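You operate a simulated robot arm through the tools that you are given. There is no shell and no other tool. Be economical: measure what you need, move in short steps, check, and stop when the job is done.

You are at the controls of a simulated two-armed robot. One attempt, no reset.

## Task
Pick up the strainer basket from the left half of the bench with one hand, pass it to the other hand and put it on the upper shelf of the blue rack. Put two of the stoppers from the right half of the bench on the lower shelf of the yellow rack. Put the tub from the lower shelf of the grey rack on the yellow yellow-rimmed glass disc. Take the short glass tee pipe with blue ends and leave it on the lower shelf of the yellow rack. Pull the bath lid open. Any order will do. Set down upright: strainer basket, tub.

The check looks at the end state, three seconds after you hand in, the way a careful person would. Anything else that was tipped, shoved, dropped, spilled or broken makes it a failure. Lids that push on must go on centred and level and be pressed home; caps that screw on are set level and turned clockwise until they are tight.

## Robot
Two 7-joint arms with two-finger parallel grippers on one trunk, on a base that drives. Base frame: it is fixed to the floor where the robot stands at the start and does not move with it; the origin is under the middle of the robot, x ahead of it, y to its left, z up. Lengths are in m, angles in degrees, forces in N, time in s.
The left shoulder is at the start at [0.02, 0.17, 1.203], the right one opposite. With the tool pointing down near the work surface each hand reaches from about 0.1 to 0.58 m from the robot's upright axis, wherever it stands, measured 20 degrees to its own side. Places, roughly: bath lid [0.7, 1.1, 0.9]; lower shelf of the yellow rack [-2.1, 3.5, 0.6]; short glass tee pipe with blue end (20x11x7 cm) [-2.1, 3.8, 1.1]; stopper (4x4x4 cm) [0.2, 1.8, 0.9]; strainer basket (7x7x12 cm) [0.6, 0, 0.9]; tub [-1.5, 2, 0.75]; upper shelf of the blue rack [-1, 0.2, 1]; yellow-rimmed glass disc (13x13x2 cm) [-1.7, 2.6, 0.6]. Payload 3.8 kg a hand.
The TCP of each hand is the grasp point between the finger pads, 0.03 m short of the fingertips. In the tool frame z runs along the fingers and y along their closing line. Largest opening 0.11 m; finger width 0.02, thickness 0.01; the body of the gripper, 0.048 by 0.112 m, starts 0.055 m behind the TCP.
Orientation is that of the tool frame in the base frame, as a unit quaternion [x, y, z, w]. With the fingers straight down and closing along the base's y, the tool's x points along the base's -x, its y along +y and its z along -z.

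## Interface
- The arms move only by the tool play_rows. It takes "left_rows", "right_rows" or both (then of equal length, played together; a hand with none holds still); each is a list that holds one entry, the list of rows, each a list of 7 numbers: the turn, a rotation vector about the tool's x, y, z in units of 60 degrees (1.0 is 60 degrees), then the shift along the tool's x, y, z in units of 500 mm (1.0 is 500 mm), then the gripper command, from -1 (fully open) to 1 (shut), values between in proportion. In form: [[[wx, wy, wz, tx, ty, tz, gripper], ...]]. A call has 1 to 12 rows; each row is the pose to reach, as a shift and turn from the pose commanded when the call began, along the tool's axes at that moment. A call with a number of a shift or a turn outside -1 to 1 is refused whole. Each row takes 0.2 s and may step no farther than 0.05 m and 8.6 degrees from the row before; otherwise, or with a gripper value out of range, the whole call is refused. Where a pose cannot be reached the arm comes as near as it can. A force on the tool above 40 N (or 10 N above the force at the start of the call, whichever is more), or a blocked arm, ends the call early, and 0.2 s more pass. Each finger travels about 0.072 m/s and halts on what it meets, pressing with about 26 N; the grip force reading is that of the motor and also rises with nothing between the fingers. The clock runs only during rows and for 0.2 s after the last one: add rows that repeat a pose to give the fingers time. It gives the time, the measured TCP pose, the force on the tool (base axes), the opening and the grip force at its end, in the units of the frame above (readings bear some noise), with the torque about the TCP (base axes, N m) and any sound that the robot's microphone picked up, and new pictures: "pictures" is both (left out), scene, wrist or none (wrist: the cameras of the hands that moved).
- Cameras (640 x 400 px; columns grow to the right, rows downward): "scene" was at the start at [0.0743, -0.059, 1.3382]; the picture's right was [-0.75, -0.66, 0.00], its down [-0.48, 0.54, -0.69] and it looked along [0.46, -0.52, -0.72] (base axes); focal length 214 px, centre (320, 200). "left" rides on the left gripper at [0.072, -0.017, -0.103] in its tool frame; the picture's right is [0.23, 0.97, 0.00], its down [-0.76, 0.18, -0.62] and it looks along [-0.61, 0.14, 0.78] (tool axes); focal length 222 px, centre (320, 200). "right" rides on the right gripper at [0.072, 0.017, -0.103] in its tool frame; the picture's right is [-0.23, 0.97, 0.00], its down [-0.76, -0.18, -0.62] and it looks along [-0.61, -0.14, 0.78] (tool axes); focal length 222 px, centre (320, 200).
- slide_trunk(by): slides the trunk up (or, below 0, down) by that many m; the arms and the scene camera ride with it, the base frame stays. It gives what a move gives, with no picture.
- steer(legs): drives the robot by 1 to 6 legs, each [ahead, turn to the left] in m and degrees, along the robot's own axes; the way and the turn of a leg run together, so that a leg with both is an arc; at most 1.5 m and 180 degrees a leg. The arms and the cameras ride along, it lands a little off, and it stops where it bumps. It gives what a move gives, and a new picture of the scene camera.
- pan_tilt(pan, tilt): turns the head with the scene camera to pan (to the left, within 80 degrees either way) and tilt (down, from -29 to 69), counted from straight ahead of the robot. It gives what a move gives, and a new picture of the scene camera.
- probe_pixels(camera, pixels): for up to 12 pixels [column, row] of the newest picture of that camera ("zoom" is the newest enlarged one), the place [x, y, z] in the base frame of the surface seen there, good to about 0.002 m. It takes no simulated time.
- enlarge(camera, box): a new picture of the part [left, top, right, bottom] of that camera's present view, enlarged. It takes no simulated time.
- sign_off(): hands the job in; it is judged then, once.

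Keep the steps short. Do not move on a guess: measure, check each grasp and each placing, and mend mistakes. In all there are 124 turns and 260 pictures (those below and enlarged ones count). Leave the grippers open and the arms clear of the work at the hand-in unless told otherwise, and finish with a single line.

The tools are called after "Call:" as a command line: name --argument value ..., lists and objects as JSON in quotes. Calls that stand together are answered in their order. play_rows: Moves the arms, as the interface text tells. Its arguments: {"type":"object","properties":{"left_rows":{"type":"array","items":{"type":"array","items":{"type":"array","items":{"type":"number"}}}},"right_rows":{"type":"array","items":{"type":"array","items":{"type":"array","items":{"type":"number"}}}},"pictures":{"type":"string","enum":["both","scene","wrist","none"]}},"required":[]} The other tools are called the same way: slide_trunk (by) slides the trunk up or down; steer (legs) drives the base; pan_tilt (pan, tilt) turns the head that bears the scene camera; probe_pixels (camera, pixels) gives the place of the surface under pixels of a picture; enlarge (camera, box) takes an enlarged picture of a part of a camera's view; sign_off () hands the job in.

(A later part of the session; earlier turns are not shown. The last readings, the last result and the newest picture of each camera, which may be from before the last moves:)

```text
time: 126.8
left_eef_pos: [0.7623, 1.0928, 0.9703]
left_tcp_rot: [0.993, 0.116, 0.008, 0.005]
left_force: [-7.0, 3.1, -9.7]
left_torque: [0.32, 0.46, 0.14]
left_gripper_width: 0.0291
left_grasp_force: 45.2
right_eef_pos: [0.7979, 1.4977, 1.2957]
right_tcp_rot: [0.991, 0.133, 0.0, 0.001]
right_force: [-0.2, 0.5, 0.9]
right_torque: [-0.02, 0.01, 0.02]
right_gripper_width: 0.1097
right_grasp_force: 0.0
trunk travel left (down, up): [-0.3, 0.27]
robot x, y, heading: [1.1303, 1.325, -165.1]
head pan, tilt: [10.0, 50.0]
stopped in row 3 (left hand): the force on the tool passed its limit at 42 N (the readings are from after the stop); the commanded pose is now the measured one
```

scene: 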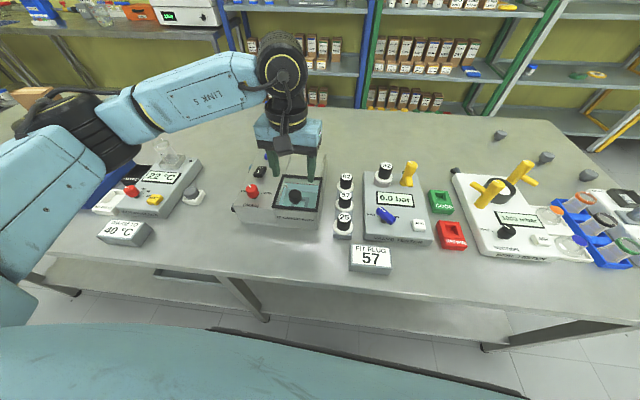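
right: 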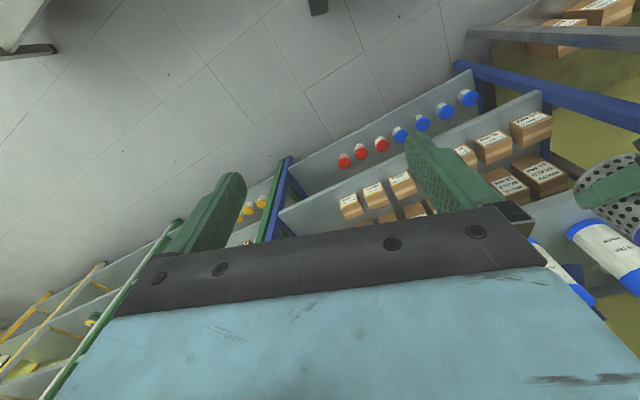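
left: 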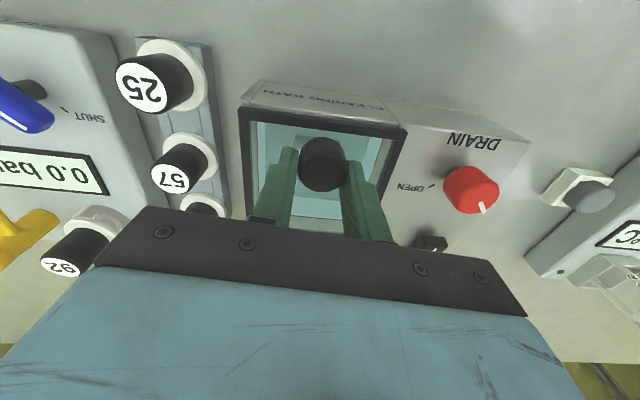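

It doesn't lift, so it slides. Testing a 12 mm pull toward the front along the device axis.

Call:
play_rows --left_rows '[[[0, 0, 0, 0.008, -0.0007, 0, 1], [0, 0, 0, 0.016, -0.0014, 0, 1], [0, 0, 0, 0.024, -0.002, 0, 1]]]' --pictures "wrist"

```text
time: 127.4
left_eef_pos: [0.764, 1.0922, 0.9701]
left_tcp_rot: [0.993, 0.12, 0.001, 0.006]
left_force: [-17.6, 1.0, -17.3]
left_torque: [0.04, 1.38, 0.15]
left_gripper_width: 0.0293
left_grasp_force: 45.0
right_eef_pos: [0.797, 1.4979, 1.295]
right_tcp_rot: [0.991, 0.133, 0.001, 0.0]
right_force: [0.1, -0.7, -0.8]
right_torque: [0.0, 0.01, -0.02]
right_gripper_width: 0.1101
right_grasp_force: 0.1
trunk travel left (down, up): [-0.3, 0.27]
robot x, y, heading: [1.1348, 1.3229, -164.9]
head pan, tilt: [10.0, 50.0]
stopped in row 3 (left hand): the force on the tool passed its limit at 42 N (the readings are from after the stop); the commanded pose is now the measured one
```

left: 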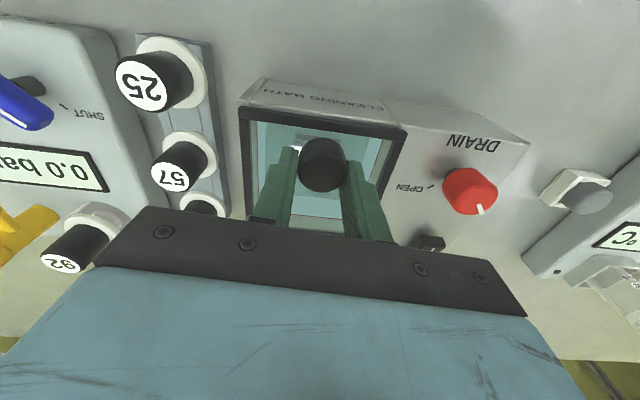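

Blocked that way. Testing toward the back.

Call:
play_rows --left_rows '[[[0, 0, 0, -0.012, 0.001, 0, 1], [0, 0, 0, -0.024, 0.002, 0, 1], [0, 0, 0, -0.036, 0.003, 0, 1], [0, 0, 0, -0.048, 0.004, 0, 1]]]' --pictures "wrist"

```text
time: 128.4
left_eef_pos: [0.7436, 1.0867, 0.9691]
left_tcp_rot: [0.993, 0.119, 0.006, 0.007]
left_force: [-3.3, 9.9, -31.1]
left_torque: [0.35, -0.62, -0.16]
left_gripper_width: 0.0291
left_grasp_force: 45.0
right_eef_pos: [0.7973, 1.4976, 1.2947]
right_tcp_rot: [0.991, 0.133, 0.001, 0.0]
right_force: [0.3, 0.2, -0.5]
right_torque: [-0.02, 0.02, -0.01]
right_gripper_width: 0.1101
right_grasp_force: 0.0
trunk travel left (down, up): [-0.3, 0.27]
robot x, y, heading: [1.13, 1.3248, -165.4]
head pan, tilt: [10.0, 50.0]
```

left: 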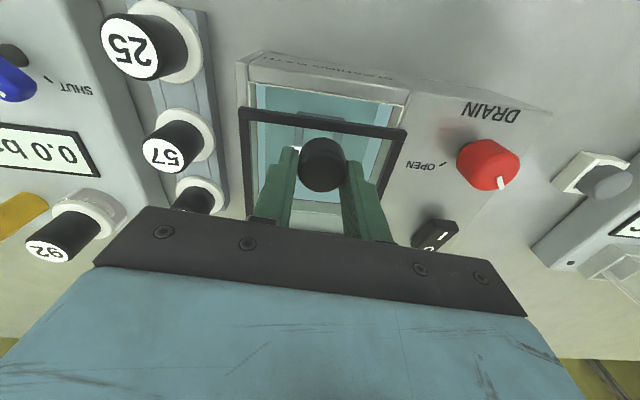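

It slides backward (moved 2 cm). Continuing back, 1.5 mm lower to ease the vertical load.

Call:
play_rows --left_rows '[[[0, 0, 0, -0.005, 0.0005, 0.003, 1], [0, 0, 0, -0.02, 0.0018, 0.003, 1], [0, 0, 0, -0.035, 0.003, 0.003, 1], [0, 0, 0, -0.05, 0.0044, 0.003, 1], [0, 0, 0, -0.065, 0.0057, 0.003, 1], [0, 0, 0, -0.08, 0.007, 0.003, 1], [0, 0, 0, -0.095, 0.0084, 0.003, 1], [0, 0, 0, -0.11, 0.0097, 0.003, 1], [0, 0, 0, -0.125, 0.011, 0.003, 1], [0, 0, 0, -0.14, 0.0123, 0.003, 1], [0, 0, 0, -0.155, 0.0136, 0.003, 1], [0, 0, 0, -0.165, 0.0145, 0.003, 1]]]' --pictures "wrist"

```text
time: 131.0
left_eef_pos: [0.6637, 1.0612, 0.9712]
left_tcp_rot: [0.993, 0.119, 0.003, 0.006]
left_force: [-2.9, 11.8, -2.3]
left_torque: [0.13, 0.26, -0.09]
left_gripper_width: 0.029
left_grasp_force: 44.9
right_eef_pos: [0.7987, 1.5003, 1.2948]
right_tcp_rot: [0.991, 0.133, -0.002, 0.001]
right_force: [-0.2, 0.4, 0.0]
right_torque: [0.0, -0.02, -0.03]
right_gripper_width: 0.1101
right_grasp_force: 0.1
trunk travel left (down, up): [-0.3, 0.27]
robot x, y, heading: [1.1293, 1.3222, -165.3]
head pan, tilt: [10.0, 50.0]
```

left: 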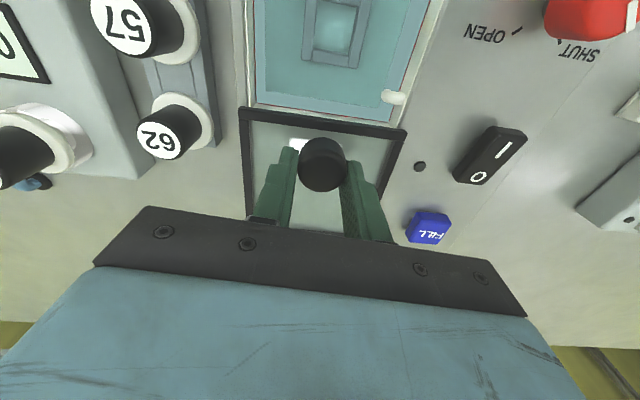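

The bath opening is clear. Nudging until the end stop.

Call:
play_rows --left_rows '[[[0, 0, 0, -0.01, 0.001, 0, 1], [0, 0, 0, -0.02, 0.002, 0, 1], [0, 0, 0, -0.03, 0.003, 0, 1]]]' --pictures "none"

Call:
play_rows --left_rows '[[[0, 0, 0, 0, 0, 0, 0.2], [0, 0, 0, 0, 0, 0, -0.2], [0, 0, 0, 0, 0, 0, -0.4], [0, 0, 0, 0, 0, -0.06, -0.4], [0, 0, 0, 0, 0, -0.14, -0.4], [0, 0, 0, 0.04, 0, -0.22, -1], [0, 0, 0, 0.1, 0, -0.3, -1], [0, 0, 0, 0.16, 0, -0.36, -1], [0, 0, 0, 0.22, 0, -0.4, -1], [0, 0, 0, 0.22, 0, -0.4, -1]]]' --pictures "both"

```text
time: 132.0
left_eef_pos: [0.6579, 1.0592, 0.9703]
left_tcp_rot: [0.993, 0.116, 0.013, 0.004]
left_force: [14.2, 4.0, 11.3]
left_torque: [0.46, -1.46, -0.2]
left_gripper_width: 0.0295
left_grasp_force: 45.1
right_eef_pos: [0.8023, 1.499, 1.2955]
right_tcp_rot: [0.991, 0.134, -0.002, 0.0]
right_force: [0.7, 0.0, -0.6]
right_torque: [0.02, -0.02, 0.0]
right_gripper_width: 0.11
right_grasp_force: 0.1
trunk travel left (down, up): [-0.3, 0.27]
robot x, y, heading: [1.1299, 1.3233, -165.1]
head pan, tilt: [10.0, 50.0]
stopped in row 3 (left hand): the force on the tool passed its limit at 41 N (the readings are from after the stop); the commanded pose is now the measured one
```

```text
time: 134.2
left_eef_pos: [0.7588, 1.0835, 1.1702]
left_tcp_rot: [0.993, 0.118, 0.01, 0.006]
left_force: [-0.8, -0.1, 0.3]
left_torque: [-0.02, -0.01, -0.02]
left_gripper_width: 0.1101
left_grasp_force: 0.0
right_eef_pos: [0.8002, 1.4977, 1.2948]
right_tcp_rot: [0.991, 0.134, -0.001, 0.0]
right_force: [0.2, -1.2, -0.2]
right_torque: [-0.02, -0.03, -0.01]
right_gripper_width: 0.1103
right_grasp_force: 0.1
trunk travel left (down, up): [-0.3, 0.27]
robot x, y, heading: [1.1355, 1.322, -164.8]
head pan, tilt: [10.0, 50.0]
```

scene: 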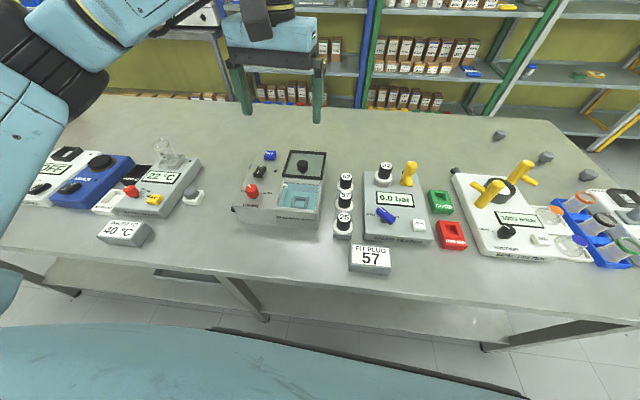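
left: 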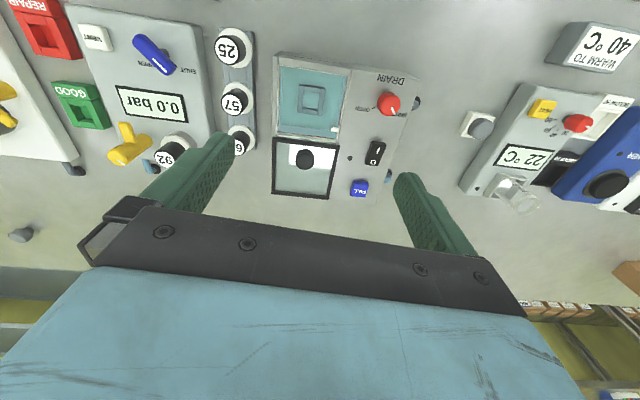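

The lid is fully open. Now for the stoppers: driving back around to the bench's left end, facing it.

Call:
steer --legs '[[0, -88], [1.24, 0], [0, 90], [0.76, 0], [0, 90]]'

Call:
pan_tilt --pan 0 --tilt 50

```text
time: 155.6
left_eef_pos: [0.2797, 1.9597, 1.1709]
left_tcp_rot: [0.628, 0.778, 0.011, -0.004]
left_force: [-0.3, -0.5, -0.1]
left_torque: [0.01, -0.03, 0.01]
left_gripper_width: 0.1102
left_grasp_force: 0.0
right_eef_pos: [-0.1341, 2.0124, 1.2952]
right_tcp_rot: [0.616, 0.787, -0.001, 0.001]
right_force: [-0.4, -0.5, -0.3]
right_torque: [0.0, 0.02, 0.0]
right_gripper_width: 0.1101
right_grasp_force: 0.1
trunk travel left (down, up): [-0.3, 0.27]
robot x, y, heading: [0.0478, 2.3389, -76.1]
head pan, tilt: [10.0, 50.0]
```

scene: 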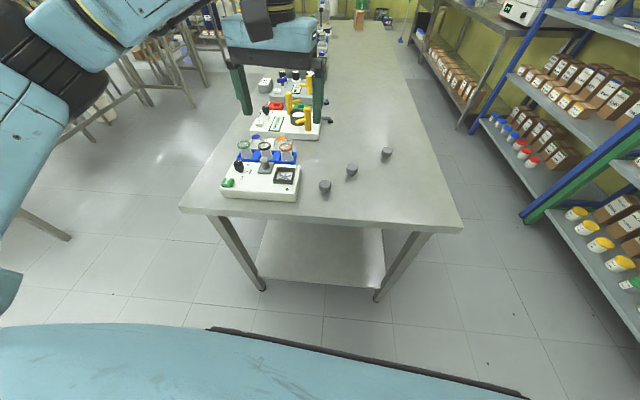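

```text
time: 156.3
left_eef_pos: [0.28, 1.9603, 1.1709]
left_tcp_rot: [0.629, 0.777, 0.011, -0.004]
left_force: [-0.6, 0.0, -0.4]
left_torque: [-0.02, 0.0, 0.02]
left_gripper_width: 0.1101
left_grasp_force: 0.2
right_eef_pos: [-0.1329, 2.0109, 1.2944]
right_tcp_rot: [0.616, 0.788, -0.001, 0.001]
right_force: [-0.2, 0.4, -0.7]
right_torque: [0.0, -0.01, 0.02]
right_gripper_width: 0.1101
right_grasp_force: 0.0
trunk travel left (down, up): [-0.3, 0.27]
robot x, y, heading: [0.051, 2.3399, -76.5]
head pan, tilt: [0.0, 50.0]
```

scene: 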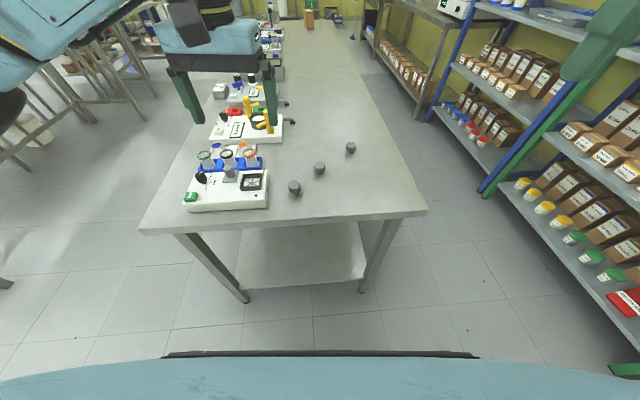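

Measuring the stoppers, then moving 0.12 m closer.

Call:
enlarge --camera "scene" --box '[270, 120, 380, 210]'

Call:
probe_pixels --camera "scene" --pixels '[[294, 184], [294, 194], [289, 188], [299, 188], [319, 165], [319, 172], [314, 168], [324, 168], [350, 146], [268, 200], [270, 175]]'

Call:
steer --legs '[[0.12, 0]]'

```text
4.44 times, centred on (325, 165) of scene
```

zoom: 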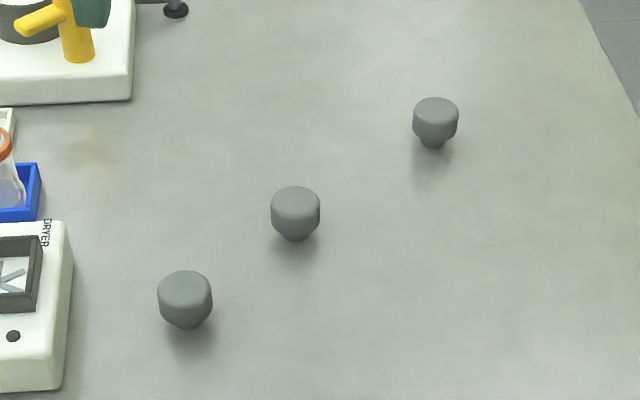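

```text
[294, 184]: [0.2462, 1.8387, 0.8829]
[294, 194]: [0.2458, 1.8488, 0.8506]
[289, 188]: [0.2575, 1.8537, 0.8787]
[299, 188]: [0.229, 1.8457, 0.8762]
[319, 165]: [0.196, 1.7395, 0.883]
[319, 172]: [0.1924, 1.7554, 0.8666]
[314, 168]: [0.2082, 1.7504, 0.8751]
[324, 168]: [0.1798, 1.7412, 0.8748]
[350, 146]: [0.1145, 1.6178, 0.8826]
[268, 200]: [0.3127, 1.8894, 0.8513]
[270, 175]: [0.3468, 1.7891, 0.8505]
```

```text
time: 157.5
left_eef_pos: [0.3081, 1.8443, 1.1705]
left_tcp_rot: [0.628, 0.778, 0.011, -0.004]
left_force: [-0.1, -1.3, -0.6]
left_torque: [0.03, 0.05, 0.02]
left_gripper_width: 0.1099
left_grasp_force: 0.0
right_eef_pos: [-0.1061, 1.8962, 1.2951]
right_tcp_rot: [0.616, 0.788, -0.001, 0.001]
right_force: [-0.6, -0.3, -0.6]
right_torque: [0.09, 0.02, 0.04]
right_gripper_width: 0.1099
right_grasp_force: 0.0
trunk travel left (down, up): [-0.3, 0.27]
robot x, y, heading: [0.0759, 2.2255, -76.4]
head pan, tilt: [0.0, 50.0]
```

scene: 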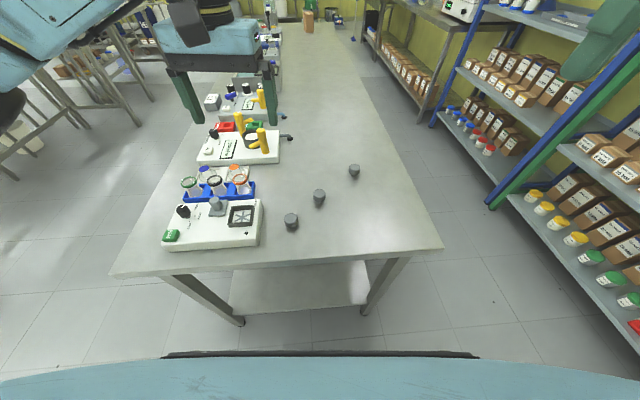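

Left hand to the nearest stopper at (0.246, 1.839): above it first, gripper half open.

Call:
play_rows --left_rows '[[[0, 0, 0, 0.01, -0.06, 0.07, -0.15], [0, 0, 0, 0.02, -0.123, 0.14, -0.15], [0, 0, 0, 0.02, -0.123, 0.23, -0.15], [0, 0, 0, 0.02, -0.123, 0.32, -0.15], [0, 0, 0, 0.02, -0.123, 0.4, -0.15], [0, 0, 0, 0.02, -0.123, 0.45, -0.15], [0, 0, 0, 0.02, -0.123, 0.45, -0.15]]]' --pictures "wrist"

```text
time: 159.1
left_eef_pos: [0.2464, 1.8479, 0.9455]
left_tcp_rot: [0.629, 0.778, 0.011, -0.004]
left_force: [0.1, -0.3, 0.5]
left_torque: [0.02, -0.02, -0.01]
left_gripper_width: 0.0632
left_grasp_force: 0.0
right_eef_pos: [-0.1063, 1.8968, 1.2956]
right_tcp_rot: [0.616, 0.788, -0.001, 0.001]
right_force: [-0.1, 0.5, -0.4]
right_torque: [0.0, 0.02, 0.0]
right_gripper_width: 0.1099
right_grasp_force: 0.0
trunk travel left (down, up): [-0.3, 0.27]
robot x, y, heading: [0.0751, 2.2226, -76.3]
head pan, tilt: [0.0, 50.0]
```

left: 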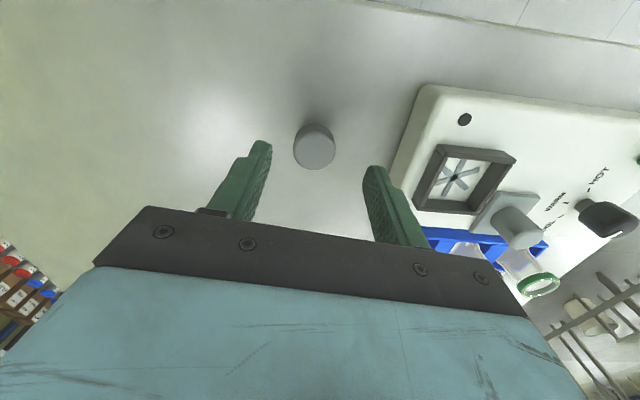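

Call:
probe_pixels --camera "left" --pixels '[[314, 150], [297, 148], [332, 150], [314, 130], [314, 165]]'

```text
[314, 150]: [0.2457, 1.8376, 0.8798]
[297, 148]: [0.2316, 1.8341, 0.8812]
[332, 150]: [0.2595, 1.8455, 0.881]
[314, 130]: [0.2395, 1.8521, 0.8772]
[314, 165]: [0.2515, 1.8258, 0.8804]
```

Centre is (0.2455, 1.839). Correcting 8 mm forward, descending to z 0.885, closing and lifting.

Call:
play_rows --left_rows '[[[0, 0, 0, -0.017, -0.006, 0.0, -0.15], [0, 0, 0, -0.017, -0.006, 0.06, -0.15], [0, 0, 0, -0.017, -0.006, 0.121, -0.15], [0, 0, 0, -0.017, -0.006, 0.121, -0.15], [0, 0, 0, -0.017, -0.006, 0.121, 0.6], [0, 0, 0, -0.017, -0.006, 0.121, 1], [0, 0, 0, -0.017, -0.006, 0.121, 1], [0, 0, 0, -0.017, -0.006, 0.06, 1], [0, 0, 0, -0.017, -0.006, -0.02, 1], [0, 0, 0, -0.017, 0.06, -0.1, 1], [0, 0, 0, -0.017, 0.13, -0.15, 1], [0, 0, 0, 0.02, 0.2, -0.2, 1]]]' --pictures "both"

```text
refused: row 10 steps farther than a row can; nothing moved
```

Call:
play_rows --left_rows '[[[0, 0, 0, -0.017, -0.006, 0.0, -0.15], [0, 0, 0, -0.017, -0.006, 0.06, -0.15], [0, 0, 0, -0.017, -0.006, 0.121, -0.15], [0, 0, 0, -0.017, -0.006, 0.121, -0.15], [0, 0, 0, -0.017, -0.006, 0.121, 0.6], [0, 0, 0, -0.017, -0.006, 0.121, 1], [0, 0, 0, -0.017, -0.006, 0.121, 1], [0, 0, 0, -0.017, -0.006, 0.06, 1], [0, 0, 0, -0.017, -0.006, -0.02, 1], [0, 0, 0, -0.017, 0.05, -0.08, 1], [0, 0, 0, -0.017, 0.11, -0.14, 1], [0, 0, 0, 0.02, 0.17, -0.2, 1]]]' --pictures "both"

```text
time: 161.7
left_eef_pos: [0.3277, 1.8734, 1.0473]
left_tcp_rot: [0.629, 0.777, 0.011, -0.003]
left_force: [-0.9, -0.5, -0.1]
left_torque: [0.0, 0.02, 0.02]
left_gripper_width: 0.0338
left_grasp_force: 26.1
right_eef_pos: [-0.1061, 1.8977, 1.2955]
right_tcp_rot: [0.616, 0.788, -0.001, 0.002]
right_force: [0.0, 1.1, -0.4]
right_torque: [-0.04, 0.05, 0.02]
right_gripper_width: 0.1098
right_grasp_force: 0.0
trunk travel left (down, up): [-0.3, 0.27]
robot x, y, heading: [0.0752, 2.2263, -76.4]
head pan, tilt: [0.0, 50.0]
```

scene: 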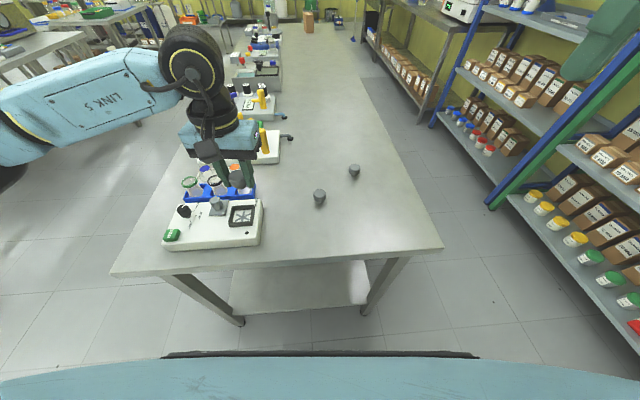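
left: 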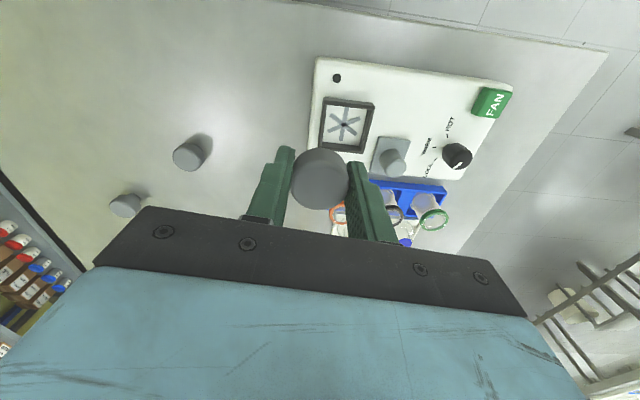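

One stopper is held (0.034 m). Left hand goes up and aside while the right hand moves above the second stopper at (0.196, 1.738).

Call:
play_rows --left_rows '[[[0, 0, 0, 0, 0.03, -0.04, 1], [0, 0, 0, 0, 0.06, -0.08, 1], [0, 0, 0, 0, 0.1, -0.12, 1], [0, 0, 0, 0, 0.14, -0.16, 1], [0, 0, 0, 0, 0.16, -0.2, 1], [0, 0, 0, 0, 0.16, -0.2, 1], [0, 0, 0, 0, 0.16, -0.2, 1], [0, 0, 0, 0, 0.16, -0.2, 1], [0, 0, 0, 0, 0.16, -0.2, 1], [0, 0, 0, 0, 0.16, -0.2, 1], [0, 0, 0, 0, 0.16, -0.2, 1], [0, 0, 0, 0, 0.16, -0.2, 1]]]' --right_rows '[[[0, 0, 0, -0.056, 0.064, 0.048, -1], [0, 0, 0, -0.112, 0.128, 0.096, -1], [0, 0, 0, -0.168, 0.192, 0.144, -1], [0, 0, 0, -0.224, 0.256, 0.192, -1], [0, 0, 0, -0.28, 0.32, 0.24, -1], [0, 0, 0, -0.336, 0.384, 0.288, -1], [0, 0, 0, -0.392, 0.448, 0.336, -0.5], [0, 0, 0, -0.449, 0.512, 0.384, -0.15], [0, 0, 0, -0.449, 0.512, 0.47, -0.15], [0, 0, 0, -0.449, 0.512, 0.56, -0.15], [0, 0, 0, -0.449, 0.512, 0.65, -0.15], [0, 0, 0, -0.449, 0.512, 0.69, -0.15]]]' --pictures "wrist"

```text
time: 164.3
left_eef_pos: [0.4044, 1.8879, 1.1468]
left_tcp_rot: [0.629, 0.777, 0.011, -0.004]
left_force: [-0.2, 0.1, 1.0]
left_torque: [0.0, -0.02, -0.01]
left_gripper_width: 0.0337
left_grasp_force: 26.4
right_eef_pos: [0.1982, 1.7401, 0.9483]
right_tcp_rot: [0.616, 0.788, -0.001, 0.001]
right_force: [0.0, 0.7, -0.1]
right_torque: [0.04, -0.01, -0.02]
right_gripper_width: 0.0631
right_grasp_force: 0.1
trunk travel left (down, up): [-0.3, 0.27]
robot x, y, heading: [0.0767, 2.224, -76.4]
head pan, tilt: [0.0, 50.0]
```

right: 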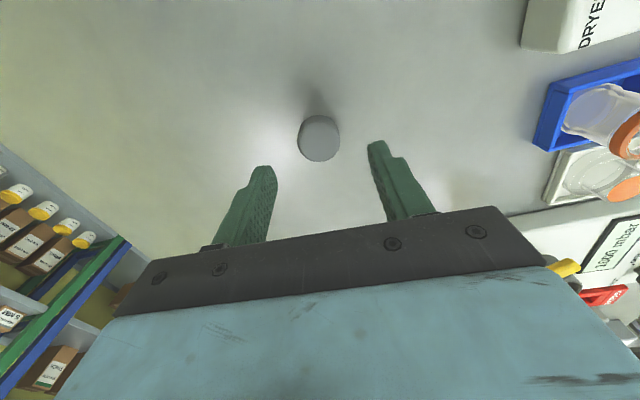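
left: 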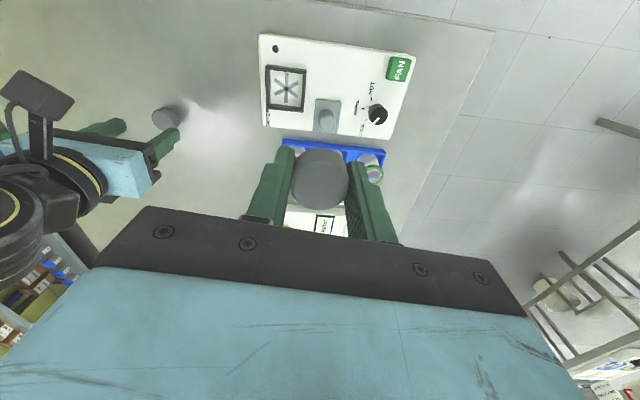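

Call:
probe_pixels --camera "right" --pixels '[[319, 140], [301, 138], [338, 138], [319, 122], [319, 156]]'

```text
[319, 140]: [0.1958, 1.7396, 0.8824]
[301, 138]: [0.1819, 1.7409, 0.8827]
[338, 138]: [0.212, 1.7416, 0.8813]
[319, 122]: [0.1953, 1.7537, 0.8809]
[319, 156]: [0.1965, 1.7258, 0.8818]
```

Well centred. Descending, closing and lifting.

Call:
play_rows --right_rows '[[[0, 0, 0, 0, -0.002, 0.06, -0.15], [0, 0, 0, 0, -0.002, 0.126, -0.15], [0, 0, 0, 0, -0.002, 0.126, -0.15], [0, 0, 0, 0, -0.002, 0.126, 0.6], [0, 0, 0, 0, -0.002, 0.126, 1], [0, 0, 0, 0, -0.002, 0.126, 1], [0, 0, 0, 0, -0.002, 0.06, 1], [0, 0, 0, 0, -0.05, -0.02, 1], [0, 0, 0, 0.02, -0.12, -0.08, 1], [0, 0, 0, 0.06, -0.18, -0.14, 1], [0, 0, 0, 0.12, -0.24, -0.18, 1], [0, 0, 0, 0.18, -0.3, -0.22, 1]]]' --pictures "wrist"

```text
time: 166.9
left_eef_pos: [0.4038, 1.889, 1.1479]
left_tcp_rot: [0.629, 0.777, 0.011, -0.003]
left_force: [0.4, 0.2, -0.1]
left_torque: [-0.02, -0.01, -0.01]
left_gripper_width: 0.0337
left_grasp_force: 26.3
right_eef_pos: [0.0298, 1.7935, 1.0592]
right_tcp_rot: [0.616, 0.788, -0.002, 0.001]
right_force: [1.1, 0.5, 0.5]
right_torque: [-0.01, -0.02, -0.02]
right_gripper_width: 0.0334
right_grasp_force: 26.1
trunk travel left (down, up): [-0.3, 0.27]
robot x, y, heading: [0.0741, 2.2217, -76.6]
head pan, tilt: [0.0, 50.0]
```

right: 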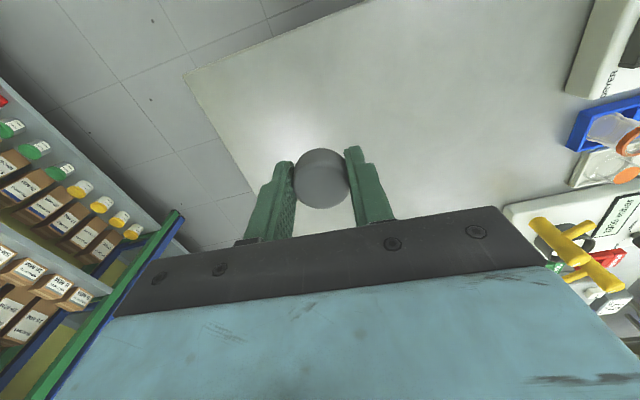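

Both stoppers are in hand. Backing off and turning toward the grey and yellow racks to survey them.

Call:
steer --legs '[[-0.35, 0], [0, -120]]'

Call:
pan_tilt --pan 0 --tilt 25

```text
time: 174.1
left_eef_pos: [-0.4605, 2.4405, 1.1475]
left_tcp_rot: [0.99, -0.138, 0.009, 0.007]
left_force: [0.2, -0.7, -0.4]
left_torque: [0.03, 0.03, 0.01]
left_gripper_width: 0.0338
left_grasp_force: 25.9
right_eef_pos: [-0.3683, 2.815, 1.0591]
right_tcp_rot: [0.992, -0.124, -0.001, 0.0]
right_force: [0.0, -0.3, -0.7]
right_torque: [-0.03, -0.04, 0.02]
right_gripper_width: 0.0336
right_grasp_force: 26.5
trunk travel left (down, up): [-0.3, 0.27]
robot x, y, heading: [-0.0077, 2.5752, 165.4]
head pan, tilt: [0.0, 50.0]
```

scene: 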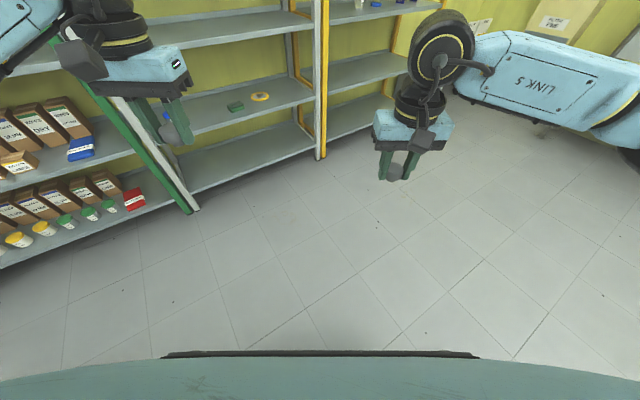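

```text
time: 175.0
left_eef_pos: [-0.4613, 2.4421, 1.1472]
left_tcp_rot: [0.99, -0.139, 0.009, 0.008]
left_force: [0.5, 0.8, -0.1]
left_torque: [0.02, 0.01, 0.02]
left_gripper_width: 0.0336
left_grasp_force: 25.8
right_eef_pos: [-0.3693, 2.8157, 1.0598]
right_tcp_rot: [0.992, -0.124, -0.001, 0.0]
right_force: [0.6, -0.4, -0.5]
right_torque: [0.02, -0.02, -0.01]
right_gripper_width: 0.0339
right_grasp_force: 26.0
trunk travel left (down, up): [-0.3, 0.27]
robot x, y, heading: [-0.0089, 2.5749, 165.5]
head pan, tilt: [0.0, 25.0]
```

scene: 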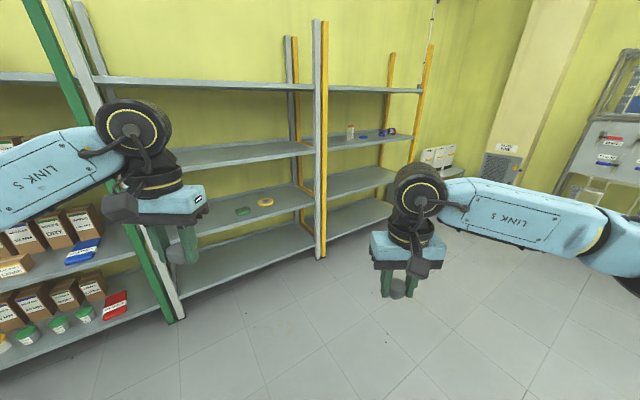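

Call:
enlarge --camera "scene" --box '[310, 60, 450, 240]'

Call:
probe_pixels --camera "scene" --pixels '[[265, 202], [243, 211], [355, 183], [345, 190], [380, 172], [362, 137], [388, 132], [350, 131], [320, 220], [408, 200], [335, 143], [355, 212]]'

Call:
enlarge --camera "scene" --box '[130, 130, 310, 270]'

```text
2.22 times, centred on (380, 150) of scene
```

zoom: 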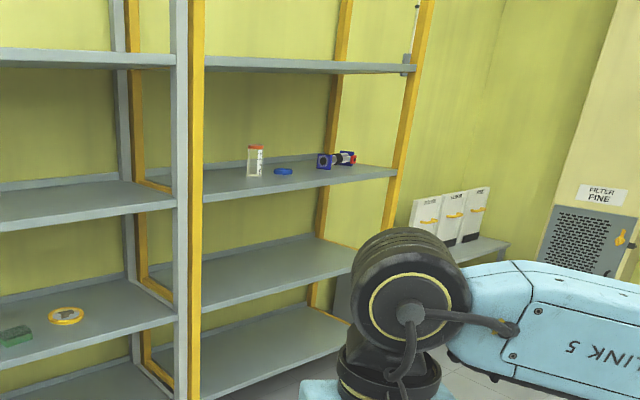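

```text
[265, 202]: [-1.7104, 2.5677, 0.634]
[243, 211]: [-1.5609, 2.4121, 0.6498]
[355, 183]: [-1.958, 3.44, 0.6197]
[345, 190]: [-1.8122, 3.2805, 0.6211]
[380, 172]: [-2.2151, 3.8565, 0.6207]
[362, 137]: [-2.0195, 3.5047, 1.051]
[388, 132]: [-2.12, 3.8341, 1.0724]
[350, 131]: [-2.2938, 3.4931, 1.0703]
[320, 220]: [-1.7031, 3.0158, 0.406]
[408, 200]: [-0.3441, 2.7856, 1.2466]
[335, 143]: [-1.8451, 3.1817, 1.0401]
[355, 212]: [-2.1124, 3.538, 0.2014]
```

```text
2.86 times, centred on (220, 200) of scene
```

zoom: 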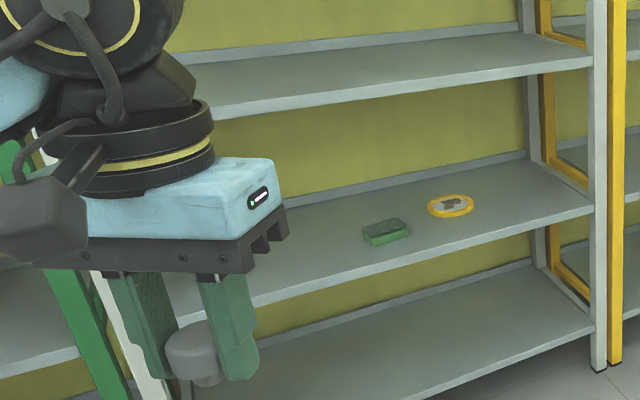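

The grey rack's lower shelf (z≈0.63) holds a green item and the yellow-rimmed disc at (-1.71, 2.57). The yellow rack's lower shelf (z≈0.62) is empty. The tee sits on its upper shelf near (-2.12, 3.83). Driving to face the yellow rack.

Call:
steer --legs '[[0, -31.5], [1.5, 0], [0.1, 0], [0, 64.5]]'

Call:
enlarge --camera "scene" --box '[160, 40, 480, 240]'

```text
time: 187.6
left_eef_pos: [-1.4732, 3.363, 1.1478]
left_tcp_rot: [0.988, 0.151, 0.01, 0.005]
left_force: [-0.7, -0.1, 0.9]
left_torque: [0.01, -0.01, -0.01]
left_gripper_width: 0.0335
left_grasp_force: 26.1
right_eef_pos: [-1.6019, 3.7253, 1.0588]
right_tcp_rot: [0.986, 0.168, -0.001, 0.0]
right_force: [0.1, 0.0, -0.3]
right_torque: [0.0, -0.02, 0.02]
right_gripper_width: 0.0338
right_grasp_force: 26.7
trunk travel left (down, up): [-0.3, 0.27]
robot x, y, heading: [-1.1688, 3.7218, -161.1]
head pan, tilt: [0.0, 25.0]
```

scene: 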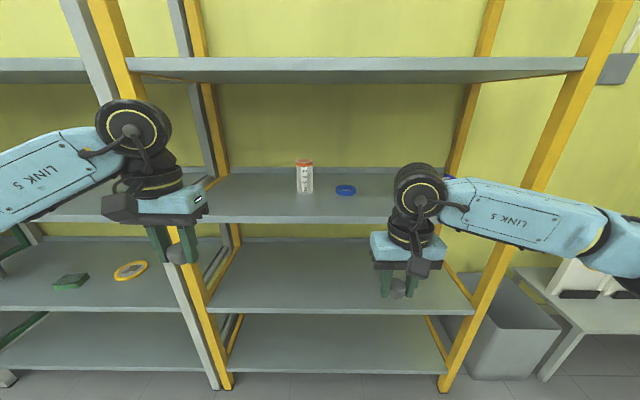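

```text
2.00 times, centred on (320, 140) of scene
```

zoom: 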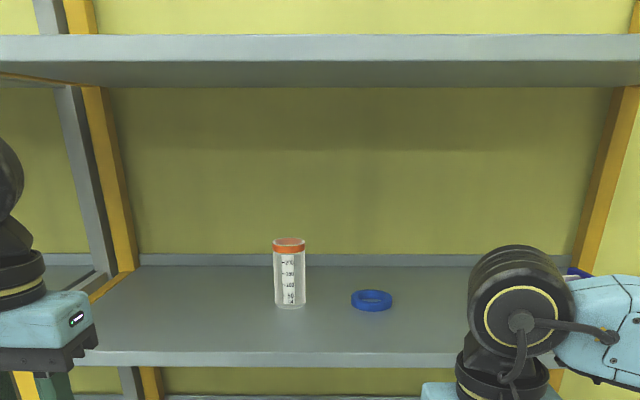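

Call:
probe_pixels --camera "scene" --pixels '[[220, 306], [340, 306], [465, 307], [250, 215], [350, 216], [300, 260], [225, 330], [478, 310], [340, 218], [210, 330], [350, 222], [340, 313]]'

```text
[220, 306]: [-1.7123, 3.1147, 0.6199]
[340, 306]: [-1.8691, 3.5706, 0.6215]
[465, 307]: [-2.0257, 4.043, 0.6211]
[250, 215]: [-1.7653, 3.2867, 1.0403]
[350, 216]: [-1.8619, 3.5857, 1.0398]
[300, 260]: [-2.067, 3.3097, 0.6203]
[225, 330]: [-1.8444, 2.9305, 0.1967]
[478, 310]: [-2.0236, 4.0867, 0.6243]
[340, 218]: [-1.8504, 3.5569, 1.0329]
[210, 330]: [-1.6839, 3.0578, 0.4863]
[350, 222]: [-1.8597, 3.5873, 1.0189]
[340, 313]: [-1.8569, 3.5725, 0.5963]
```

Lowering the trunk 0.3 m for the lower shelf, then tilting both hands 25° forward.

Call:
slide_trunk --by -0.3

Call:
play_rows --left_rows '[[[0, -0.1, 0, 0, -0.02, 0.02, 1], [0, -0.2, 0, 0, -0.04, 0.05, 1], [0, -0.3, 0, 0, -0.06, 0.08, 1], [0, -0.417, 0, 0, -0.08, 0.12, 1], [0, -0.417, 0, 0, -0.08, 0.16, 1], [0, -0.417, 0, 0, -0.08, 0.2, 1]]]' --right_rows '[[[0, -0.1, 0, 0, 0, 0.0, 1], [0, -0.2, 0, 0, 0, 0.0, 1], [0, -0.3, 0, 0, 0, 0.0, 1], [0, -0.417, 0, 0, 0, 0.01, 1], [0, -0.417, 0, 0, 0, 0.02, 1], [0, -0.417, 0, 0, 0, 0.02, 1]]]' --pictures "scene"

```text
time: 190.6
left_eef_pos: [-1.4747, 3.3624, 0.8466]
left_tcp_rot: [0.989, 0.15, 0.01, 0.003]
left_force: [0.9, 1.3, 0.0]
left_torque: [-0.03, -0.02, 0.02]
left_gripper_width: 0.0338
left_grasp_force: 26.4
right_eef_pos: [-1.6029, 3.7273, 0.759]
right_tcp_rot: [0.986, 0.168, -0.001, 0.0]
right_force: [-0.4, -0.2, 1.0]
right_torque: [0.01, 0.0, 0.02]
right_gripper_width: 0.0338
right_grasp_force: 26.5
trunk travel left (down, up): [0.0, 0.57]
robot x, y, heading: [-1.1656, 3.7226, -161.2]
head pan, tilt: [0.0, 25.0]
```

```text
time: 192.0
left_eef_pos: [-1.4834, 3.4024, 0.745]
left_tcp_rot: [0.967, 0.147, -0.205, 0.038]
left_force: [0.2, -1.0, -1.0]
left_torque: [0.01, 0.01, -0.02]
left_gripper_width: 0.0336
left_grasp_force: 26.0
right_eef_pos: [-1.6037, 3.727, 0.7501]
right_tcp_rot: [0.963, 0.162, -0.215, 0.035]
right_force: [-0.3, -0.3, -0.5]
right_torque: [0.02, 0.02, 0.02]
right_gripper_width: 0.0341
right_grasp_force: 26.1
trunk travel left (down, up): [0.0, 0.57]
robot x, y, heading: [-1.1713, 3.7233, -161.1]
head pan, tilt: [0.0, 25.0]
```

scene: 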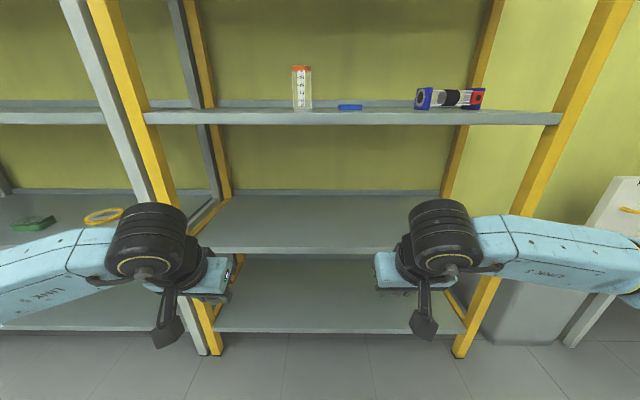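

Now driving 0.27 m in, then checking.

Call:
steer --legs '[[0.27, 0]]'

Call:
enlarge --camera "scene" --box '[380, 20, 540, 120]'

```text
time: 193.9
left_eef_pos: [-1.7387, 3.3161, 0.7452]
left_tcp_rot: [0.967, 0.146, -0.204, 0.036]
left_force: [0.2, 0.6, -0.3]
left_torque: [-0.02, -0.02, -0.02]
left_gripper_width: 0.0339
left_grasp_force: 26.1
right_eef_pos: [-1.8576, 3.6387, 0.7503]
right_tcp_rot: [0.962, 0.163, -0.214, 0.037]
right_force: [-0.2, 0.9, 0.1]
right_torque: [-0.03, 0.0, 0.01]
right_gripper_width: 0.034
right_grasp_force: 26.4
trunk travel left (down, up): [0.0, 0.57]
robot x, y, heading: [-1.4263, 3.634, -161.2]
head pan, tilt: [0.0, 25.0]
```

scene: 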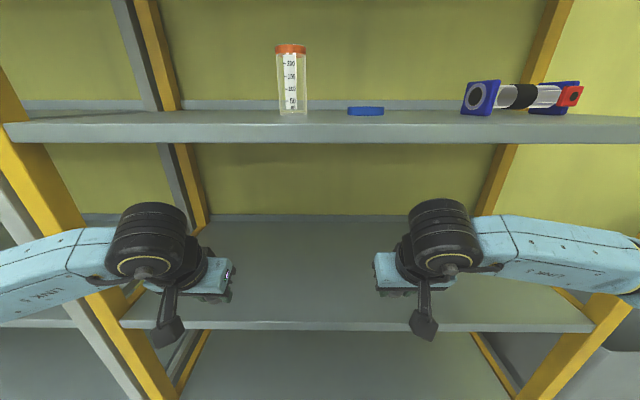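

```text
4.00 times, centred on (460, 70) of scene
```

zoom: 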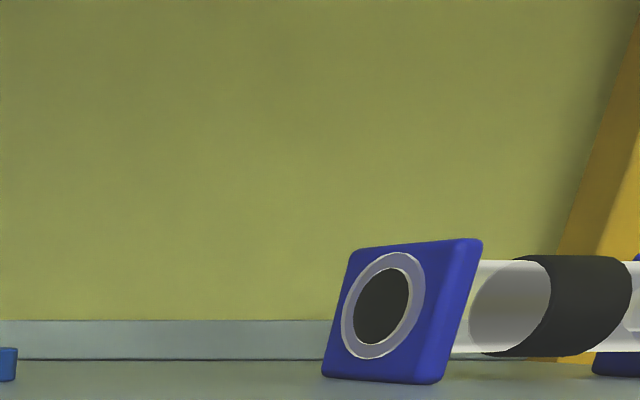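

Clear. Extending both hands 0.1 m over the shelf and lowering near the surface.

Call:
play_rows --left_rows '[[[0, 0, 0, -0.045, 0, 0.05, 1], [0, 0, 0, -0.09, 0, 0.11, 1], [0, 0, 0, -0.139, 0, 0.175, 1], [0, 0, 0, -0.124, 0, 0.206, 1], [0, 0, 0, -0.114, 0, 0.227, 1], [0, 0, 0, -0.114, 0, 0.227, 1]]]' --right_rows '[[[0, 0, 0, -0.045, 0, 0.05, 1], [0, 0, 0, -0.09, 0, 0.11, 1], [0, 0, 0, -0.132, 0, 0.179, 1], [0, 0, 0, -0.117, 0, 0.21, 1], [0, 0, 0, -0.107, 0, 0.231, 1], [0, 0, 0, -0.107, 0, 0.231, 1]]]' --pictures "both"

```text
time: 195.3
left_eef_pos: [-1.8306, 3.2844, 0.6648]
left_tcp_rot: [0.967, 0.146, -0.204, 0.038]
left_force: [0.6, 0.4, -0.1]
left_torque: [0.0, 0.01, 0.01]
left_gripper_width: 0.0337
left_grasp_force: 26.5
right_eef_pos: [-1.9491, 3.6071, 0.667]
right_tcp_rot: [0.962, 0.163, -0.215, 0.036]
right_force: [0.4, -1.5, -0.6]
right_torque: [-0.04, -0.03, 0.01]
right_gripper_width: 0.0337
right_grasp_force: 25.7
trunk travel left (down, up): [0.0, 0.57]
robot x, y, heading: [-1.418, 3.6362, -161.0]
head pan, tilt: [0.0, 25.0]
```

scene: 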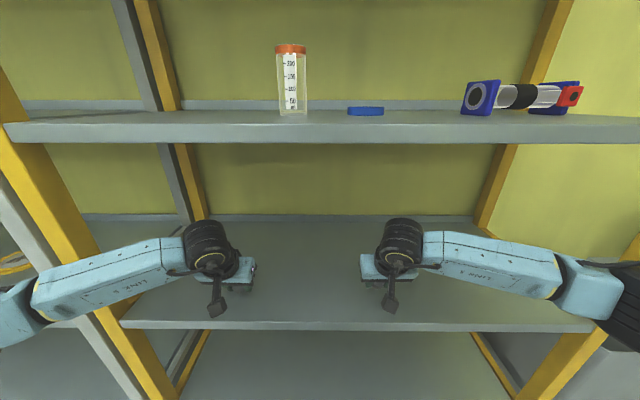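
right: 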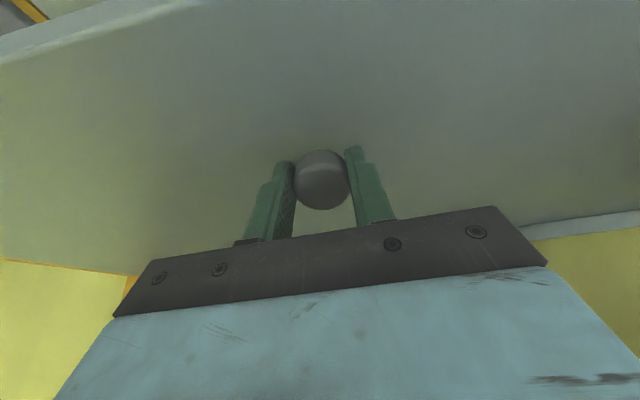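
left: 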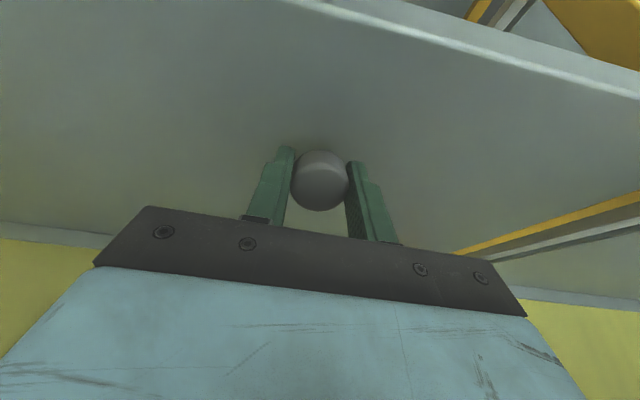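

The forearms lie level with plenty of headroom, so I can straighten the hands to vertical for an upright set-down.

Call:
play_rows --left_rows '[[[0, 0.12, 0, 0, 0, -0.01, 1], [0, 0.24, 0, 0, 0, -0.01, 1], [0, 0.33, 0, 0, 0, -0.01, 1], [0, 0.4, 0, 0, 0, -0.01, 1], [0, 0.4, 0, 0, 0, -0.01, 1]]]' --right_rows '[[[0, 0.12, 0, 0, 0, -0.01, 1], [0, 0.24, 0, 0, 0, -0.01, 1], [0, 0.33, 0, 0, 0, -0.01, 1], [0, 0.417, 0, 0, 0, -0.01, 1], [0, 0.417, 0, 0, 0, -0.01, 1]]]' --pictures "scene"

```text
time: 196.5
left_eef_pos: [-1.8283, 3.2864, 0.6683]
left_tcp_rot: [0.989, 0.151, 0.002, 0.006]
left_force: [1.0, 1.4, 0.4]
left_torque: [-0.02, 0.0, -0.02]
left_gripper_width: 0.0336
left_grasp_force: 26.0
right_eef_pos: [-1.9478, 3.6077, 0.6724]
right_tcp_rot: [0.986, 0.168, 0.0, 0.0]
right_force: [0.4, 0.3, 0.2]
right_torque: [0.03, 0.02, 0.0]
right_gripper_width: 0.0338
right_grasp_force: 26.4
trunk travel left (down, up): [0.0, 0.57]
robot x, y, heading: [-1.4243, 3.6359, -160.9]
head pan, tilt: [0.0, 25.0]
```

scene: 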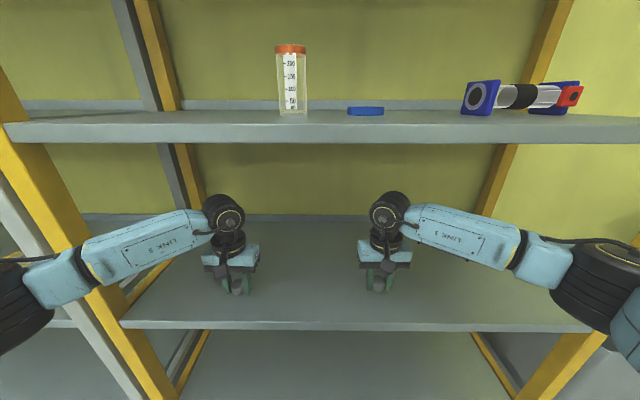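

Vertical now. Lowering the last ~1.5 cm, opening, and rising.

Call:
play_rows --left_rows '[[[0, 0, 0, 0, 0, 0.014, 1], [0, 0, 0, 0, 0, 0.0265, 1], [0, 0, 0, 0, 0, 0.0265, 1], [0, 0, 0, 0, 0, 0.0265, 0], [0, 0, 0, 0, 0, 0.0265, -0.1], [0, 0, 0, 0, 0, 0.0265, -0.1], [0, 0, 0, 0, 0, -0.03, -0.1], [0, 0, 0, 0, 0, -0.1, -0.1]]]' --right_rows '[[[0, 0, 0, 0, 0, 0.018, 1], [0, 0, 0, 0, 0, 0.0345, 1], [0, 0, 0, 0, 0, 0.0345, 1], [0, 0, 0, 0, 0, 0.0345, 0], [0, 0, 0, 0, 0, 0.0345, -0.1], [0, 0, 0, 0, 0, 0.0345, -0.1], [0, 0, 0, 0, 0, -0.03, -0.1], [0, 0, 0, 0, 0, -0.1, -0.1]]]' --pictures "both"

```text
time: 198.3
left_eef_pos: [-1.8287, 3.2845, 0.7201]
left_tcp_rot: [0.989, 0.151, 0.001, 0.007]
left_force: [0.2, -0.2, 0.6]
left_torque: [0.0, -0.01, 0.01]
left_gripper_width: 0.0606
left_grasp_force: 0.1
right_eef_pos: [-1.9463, 3.6072, 0.7228]
right_tcp_rot: [0.986, 0.168, -0.001, 0.001]
right_force: [-0.1, 0.5, 0.0]
right_torque: [0.01, 0.01, -0.01]
right_gripper_width: 0.0603
right_grasp_force: 0.0
trunk travel left (down, up): [0.0, 0.57]
robot x, y, heading: [-1.424, 3.6305, -161.2]
head pan, tilt: [0.0, 25.0]
```

scene: 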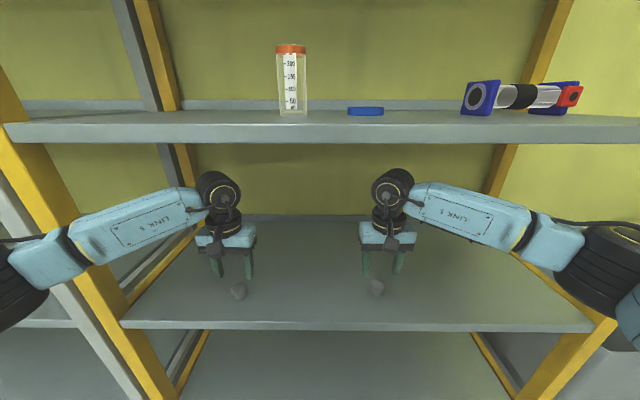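
right: 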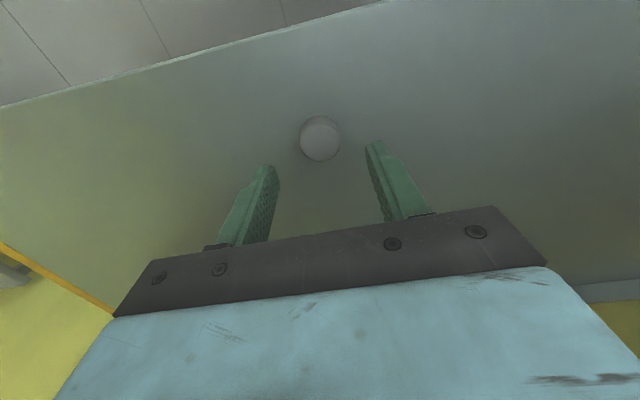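
left: 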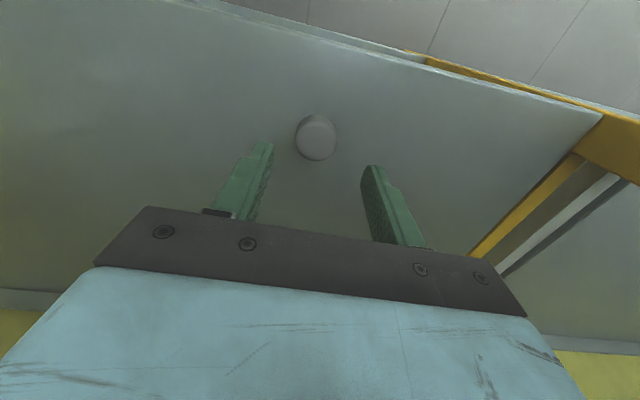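

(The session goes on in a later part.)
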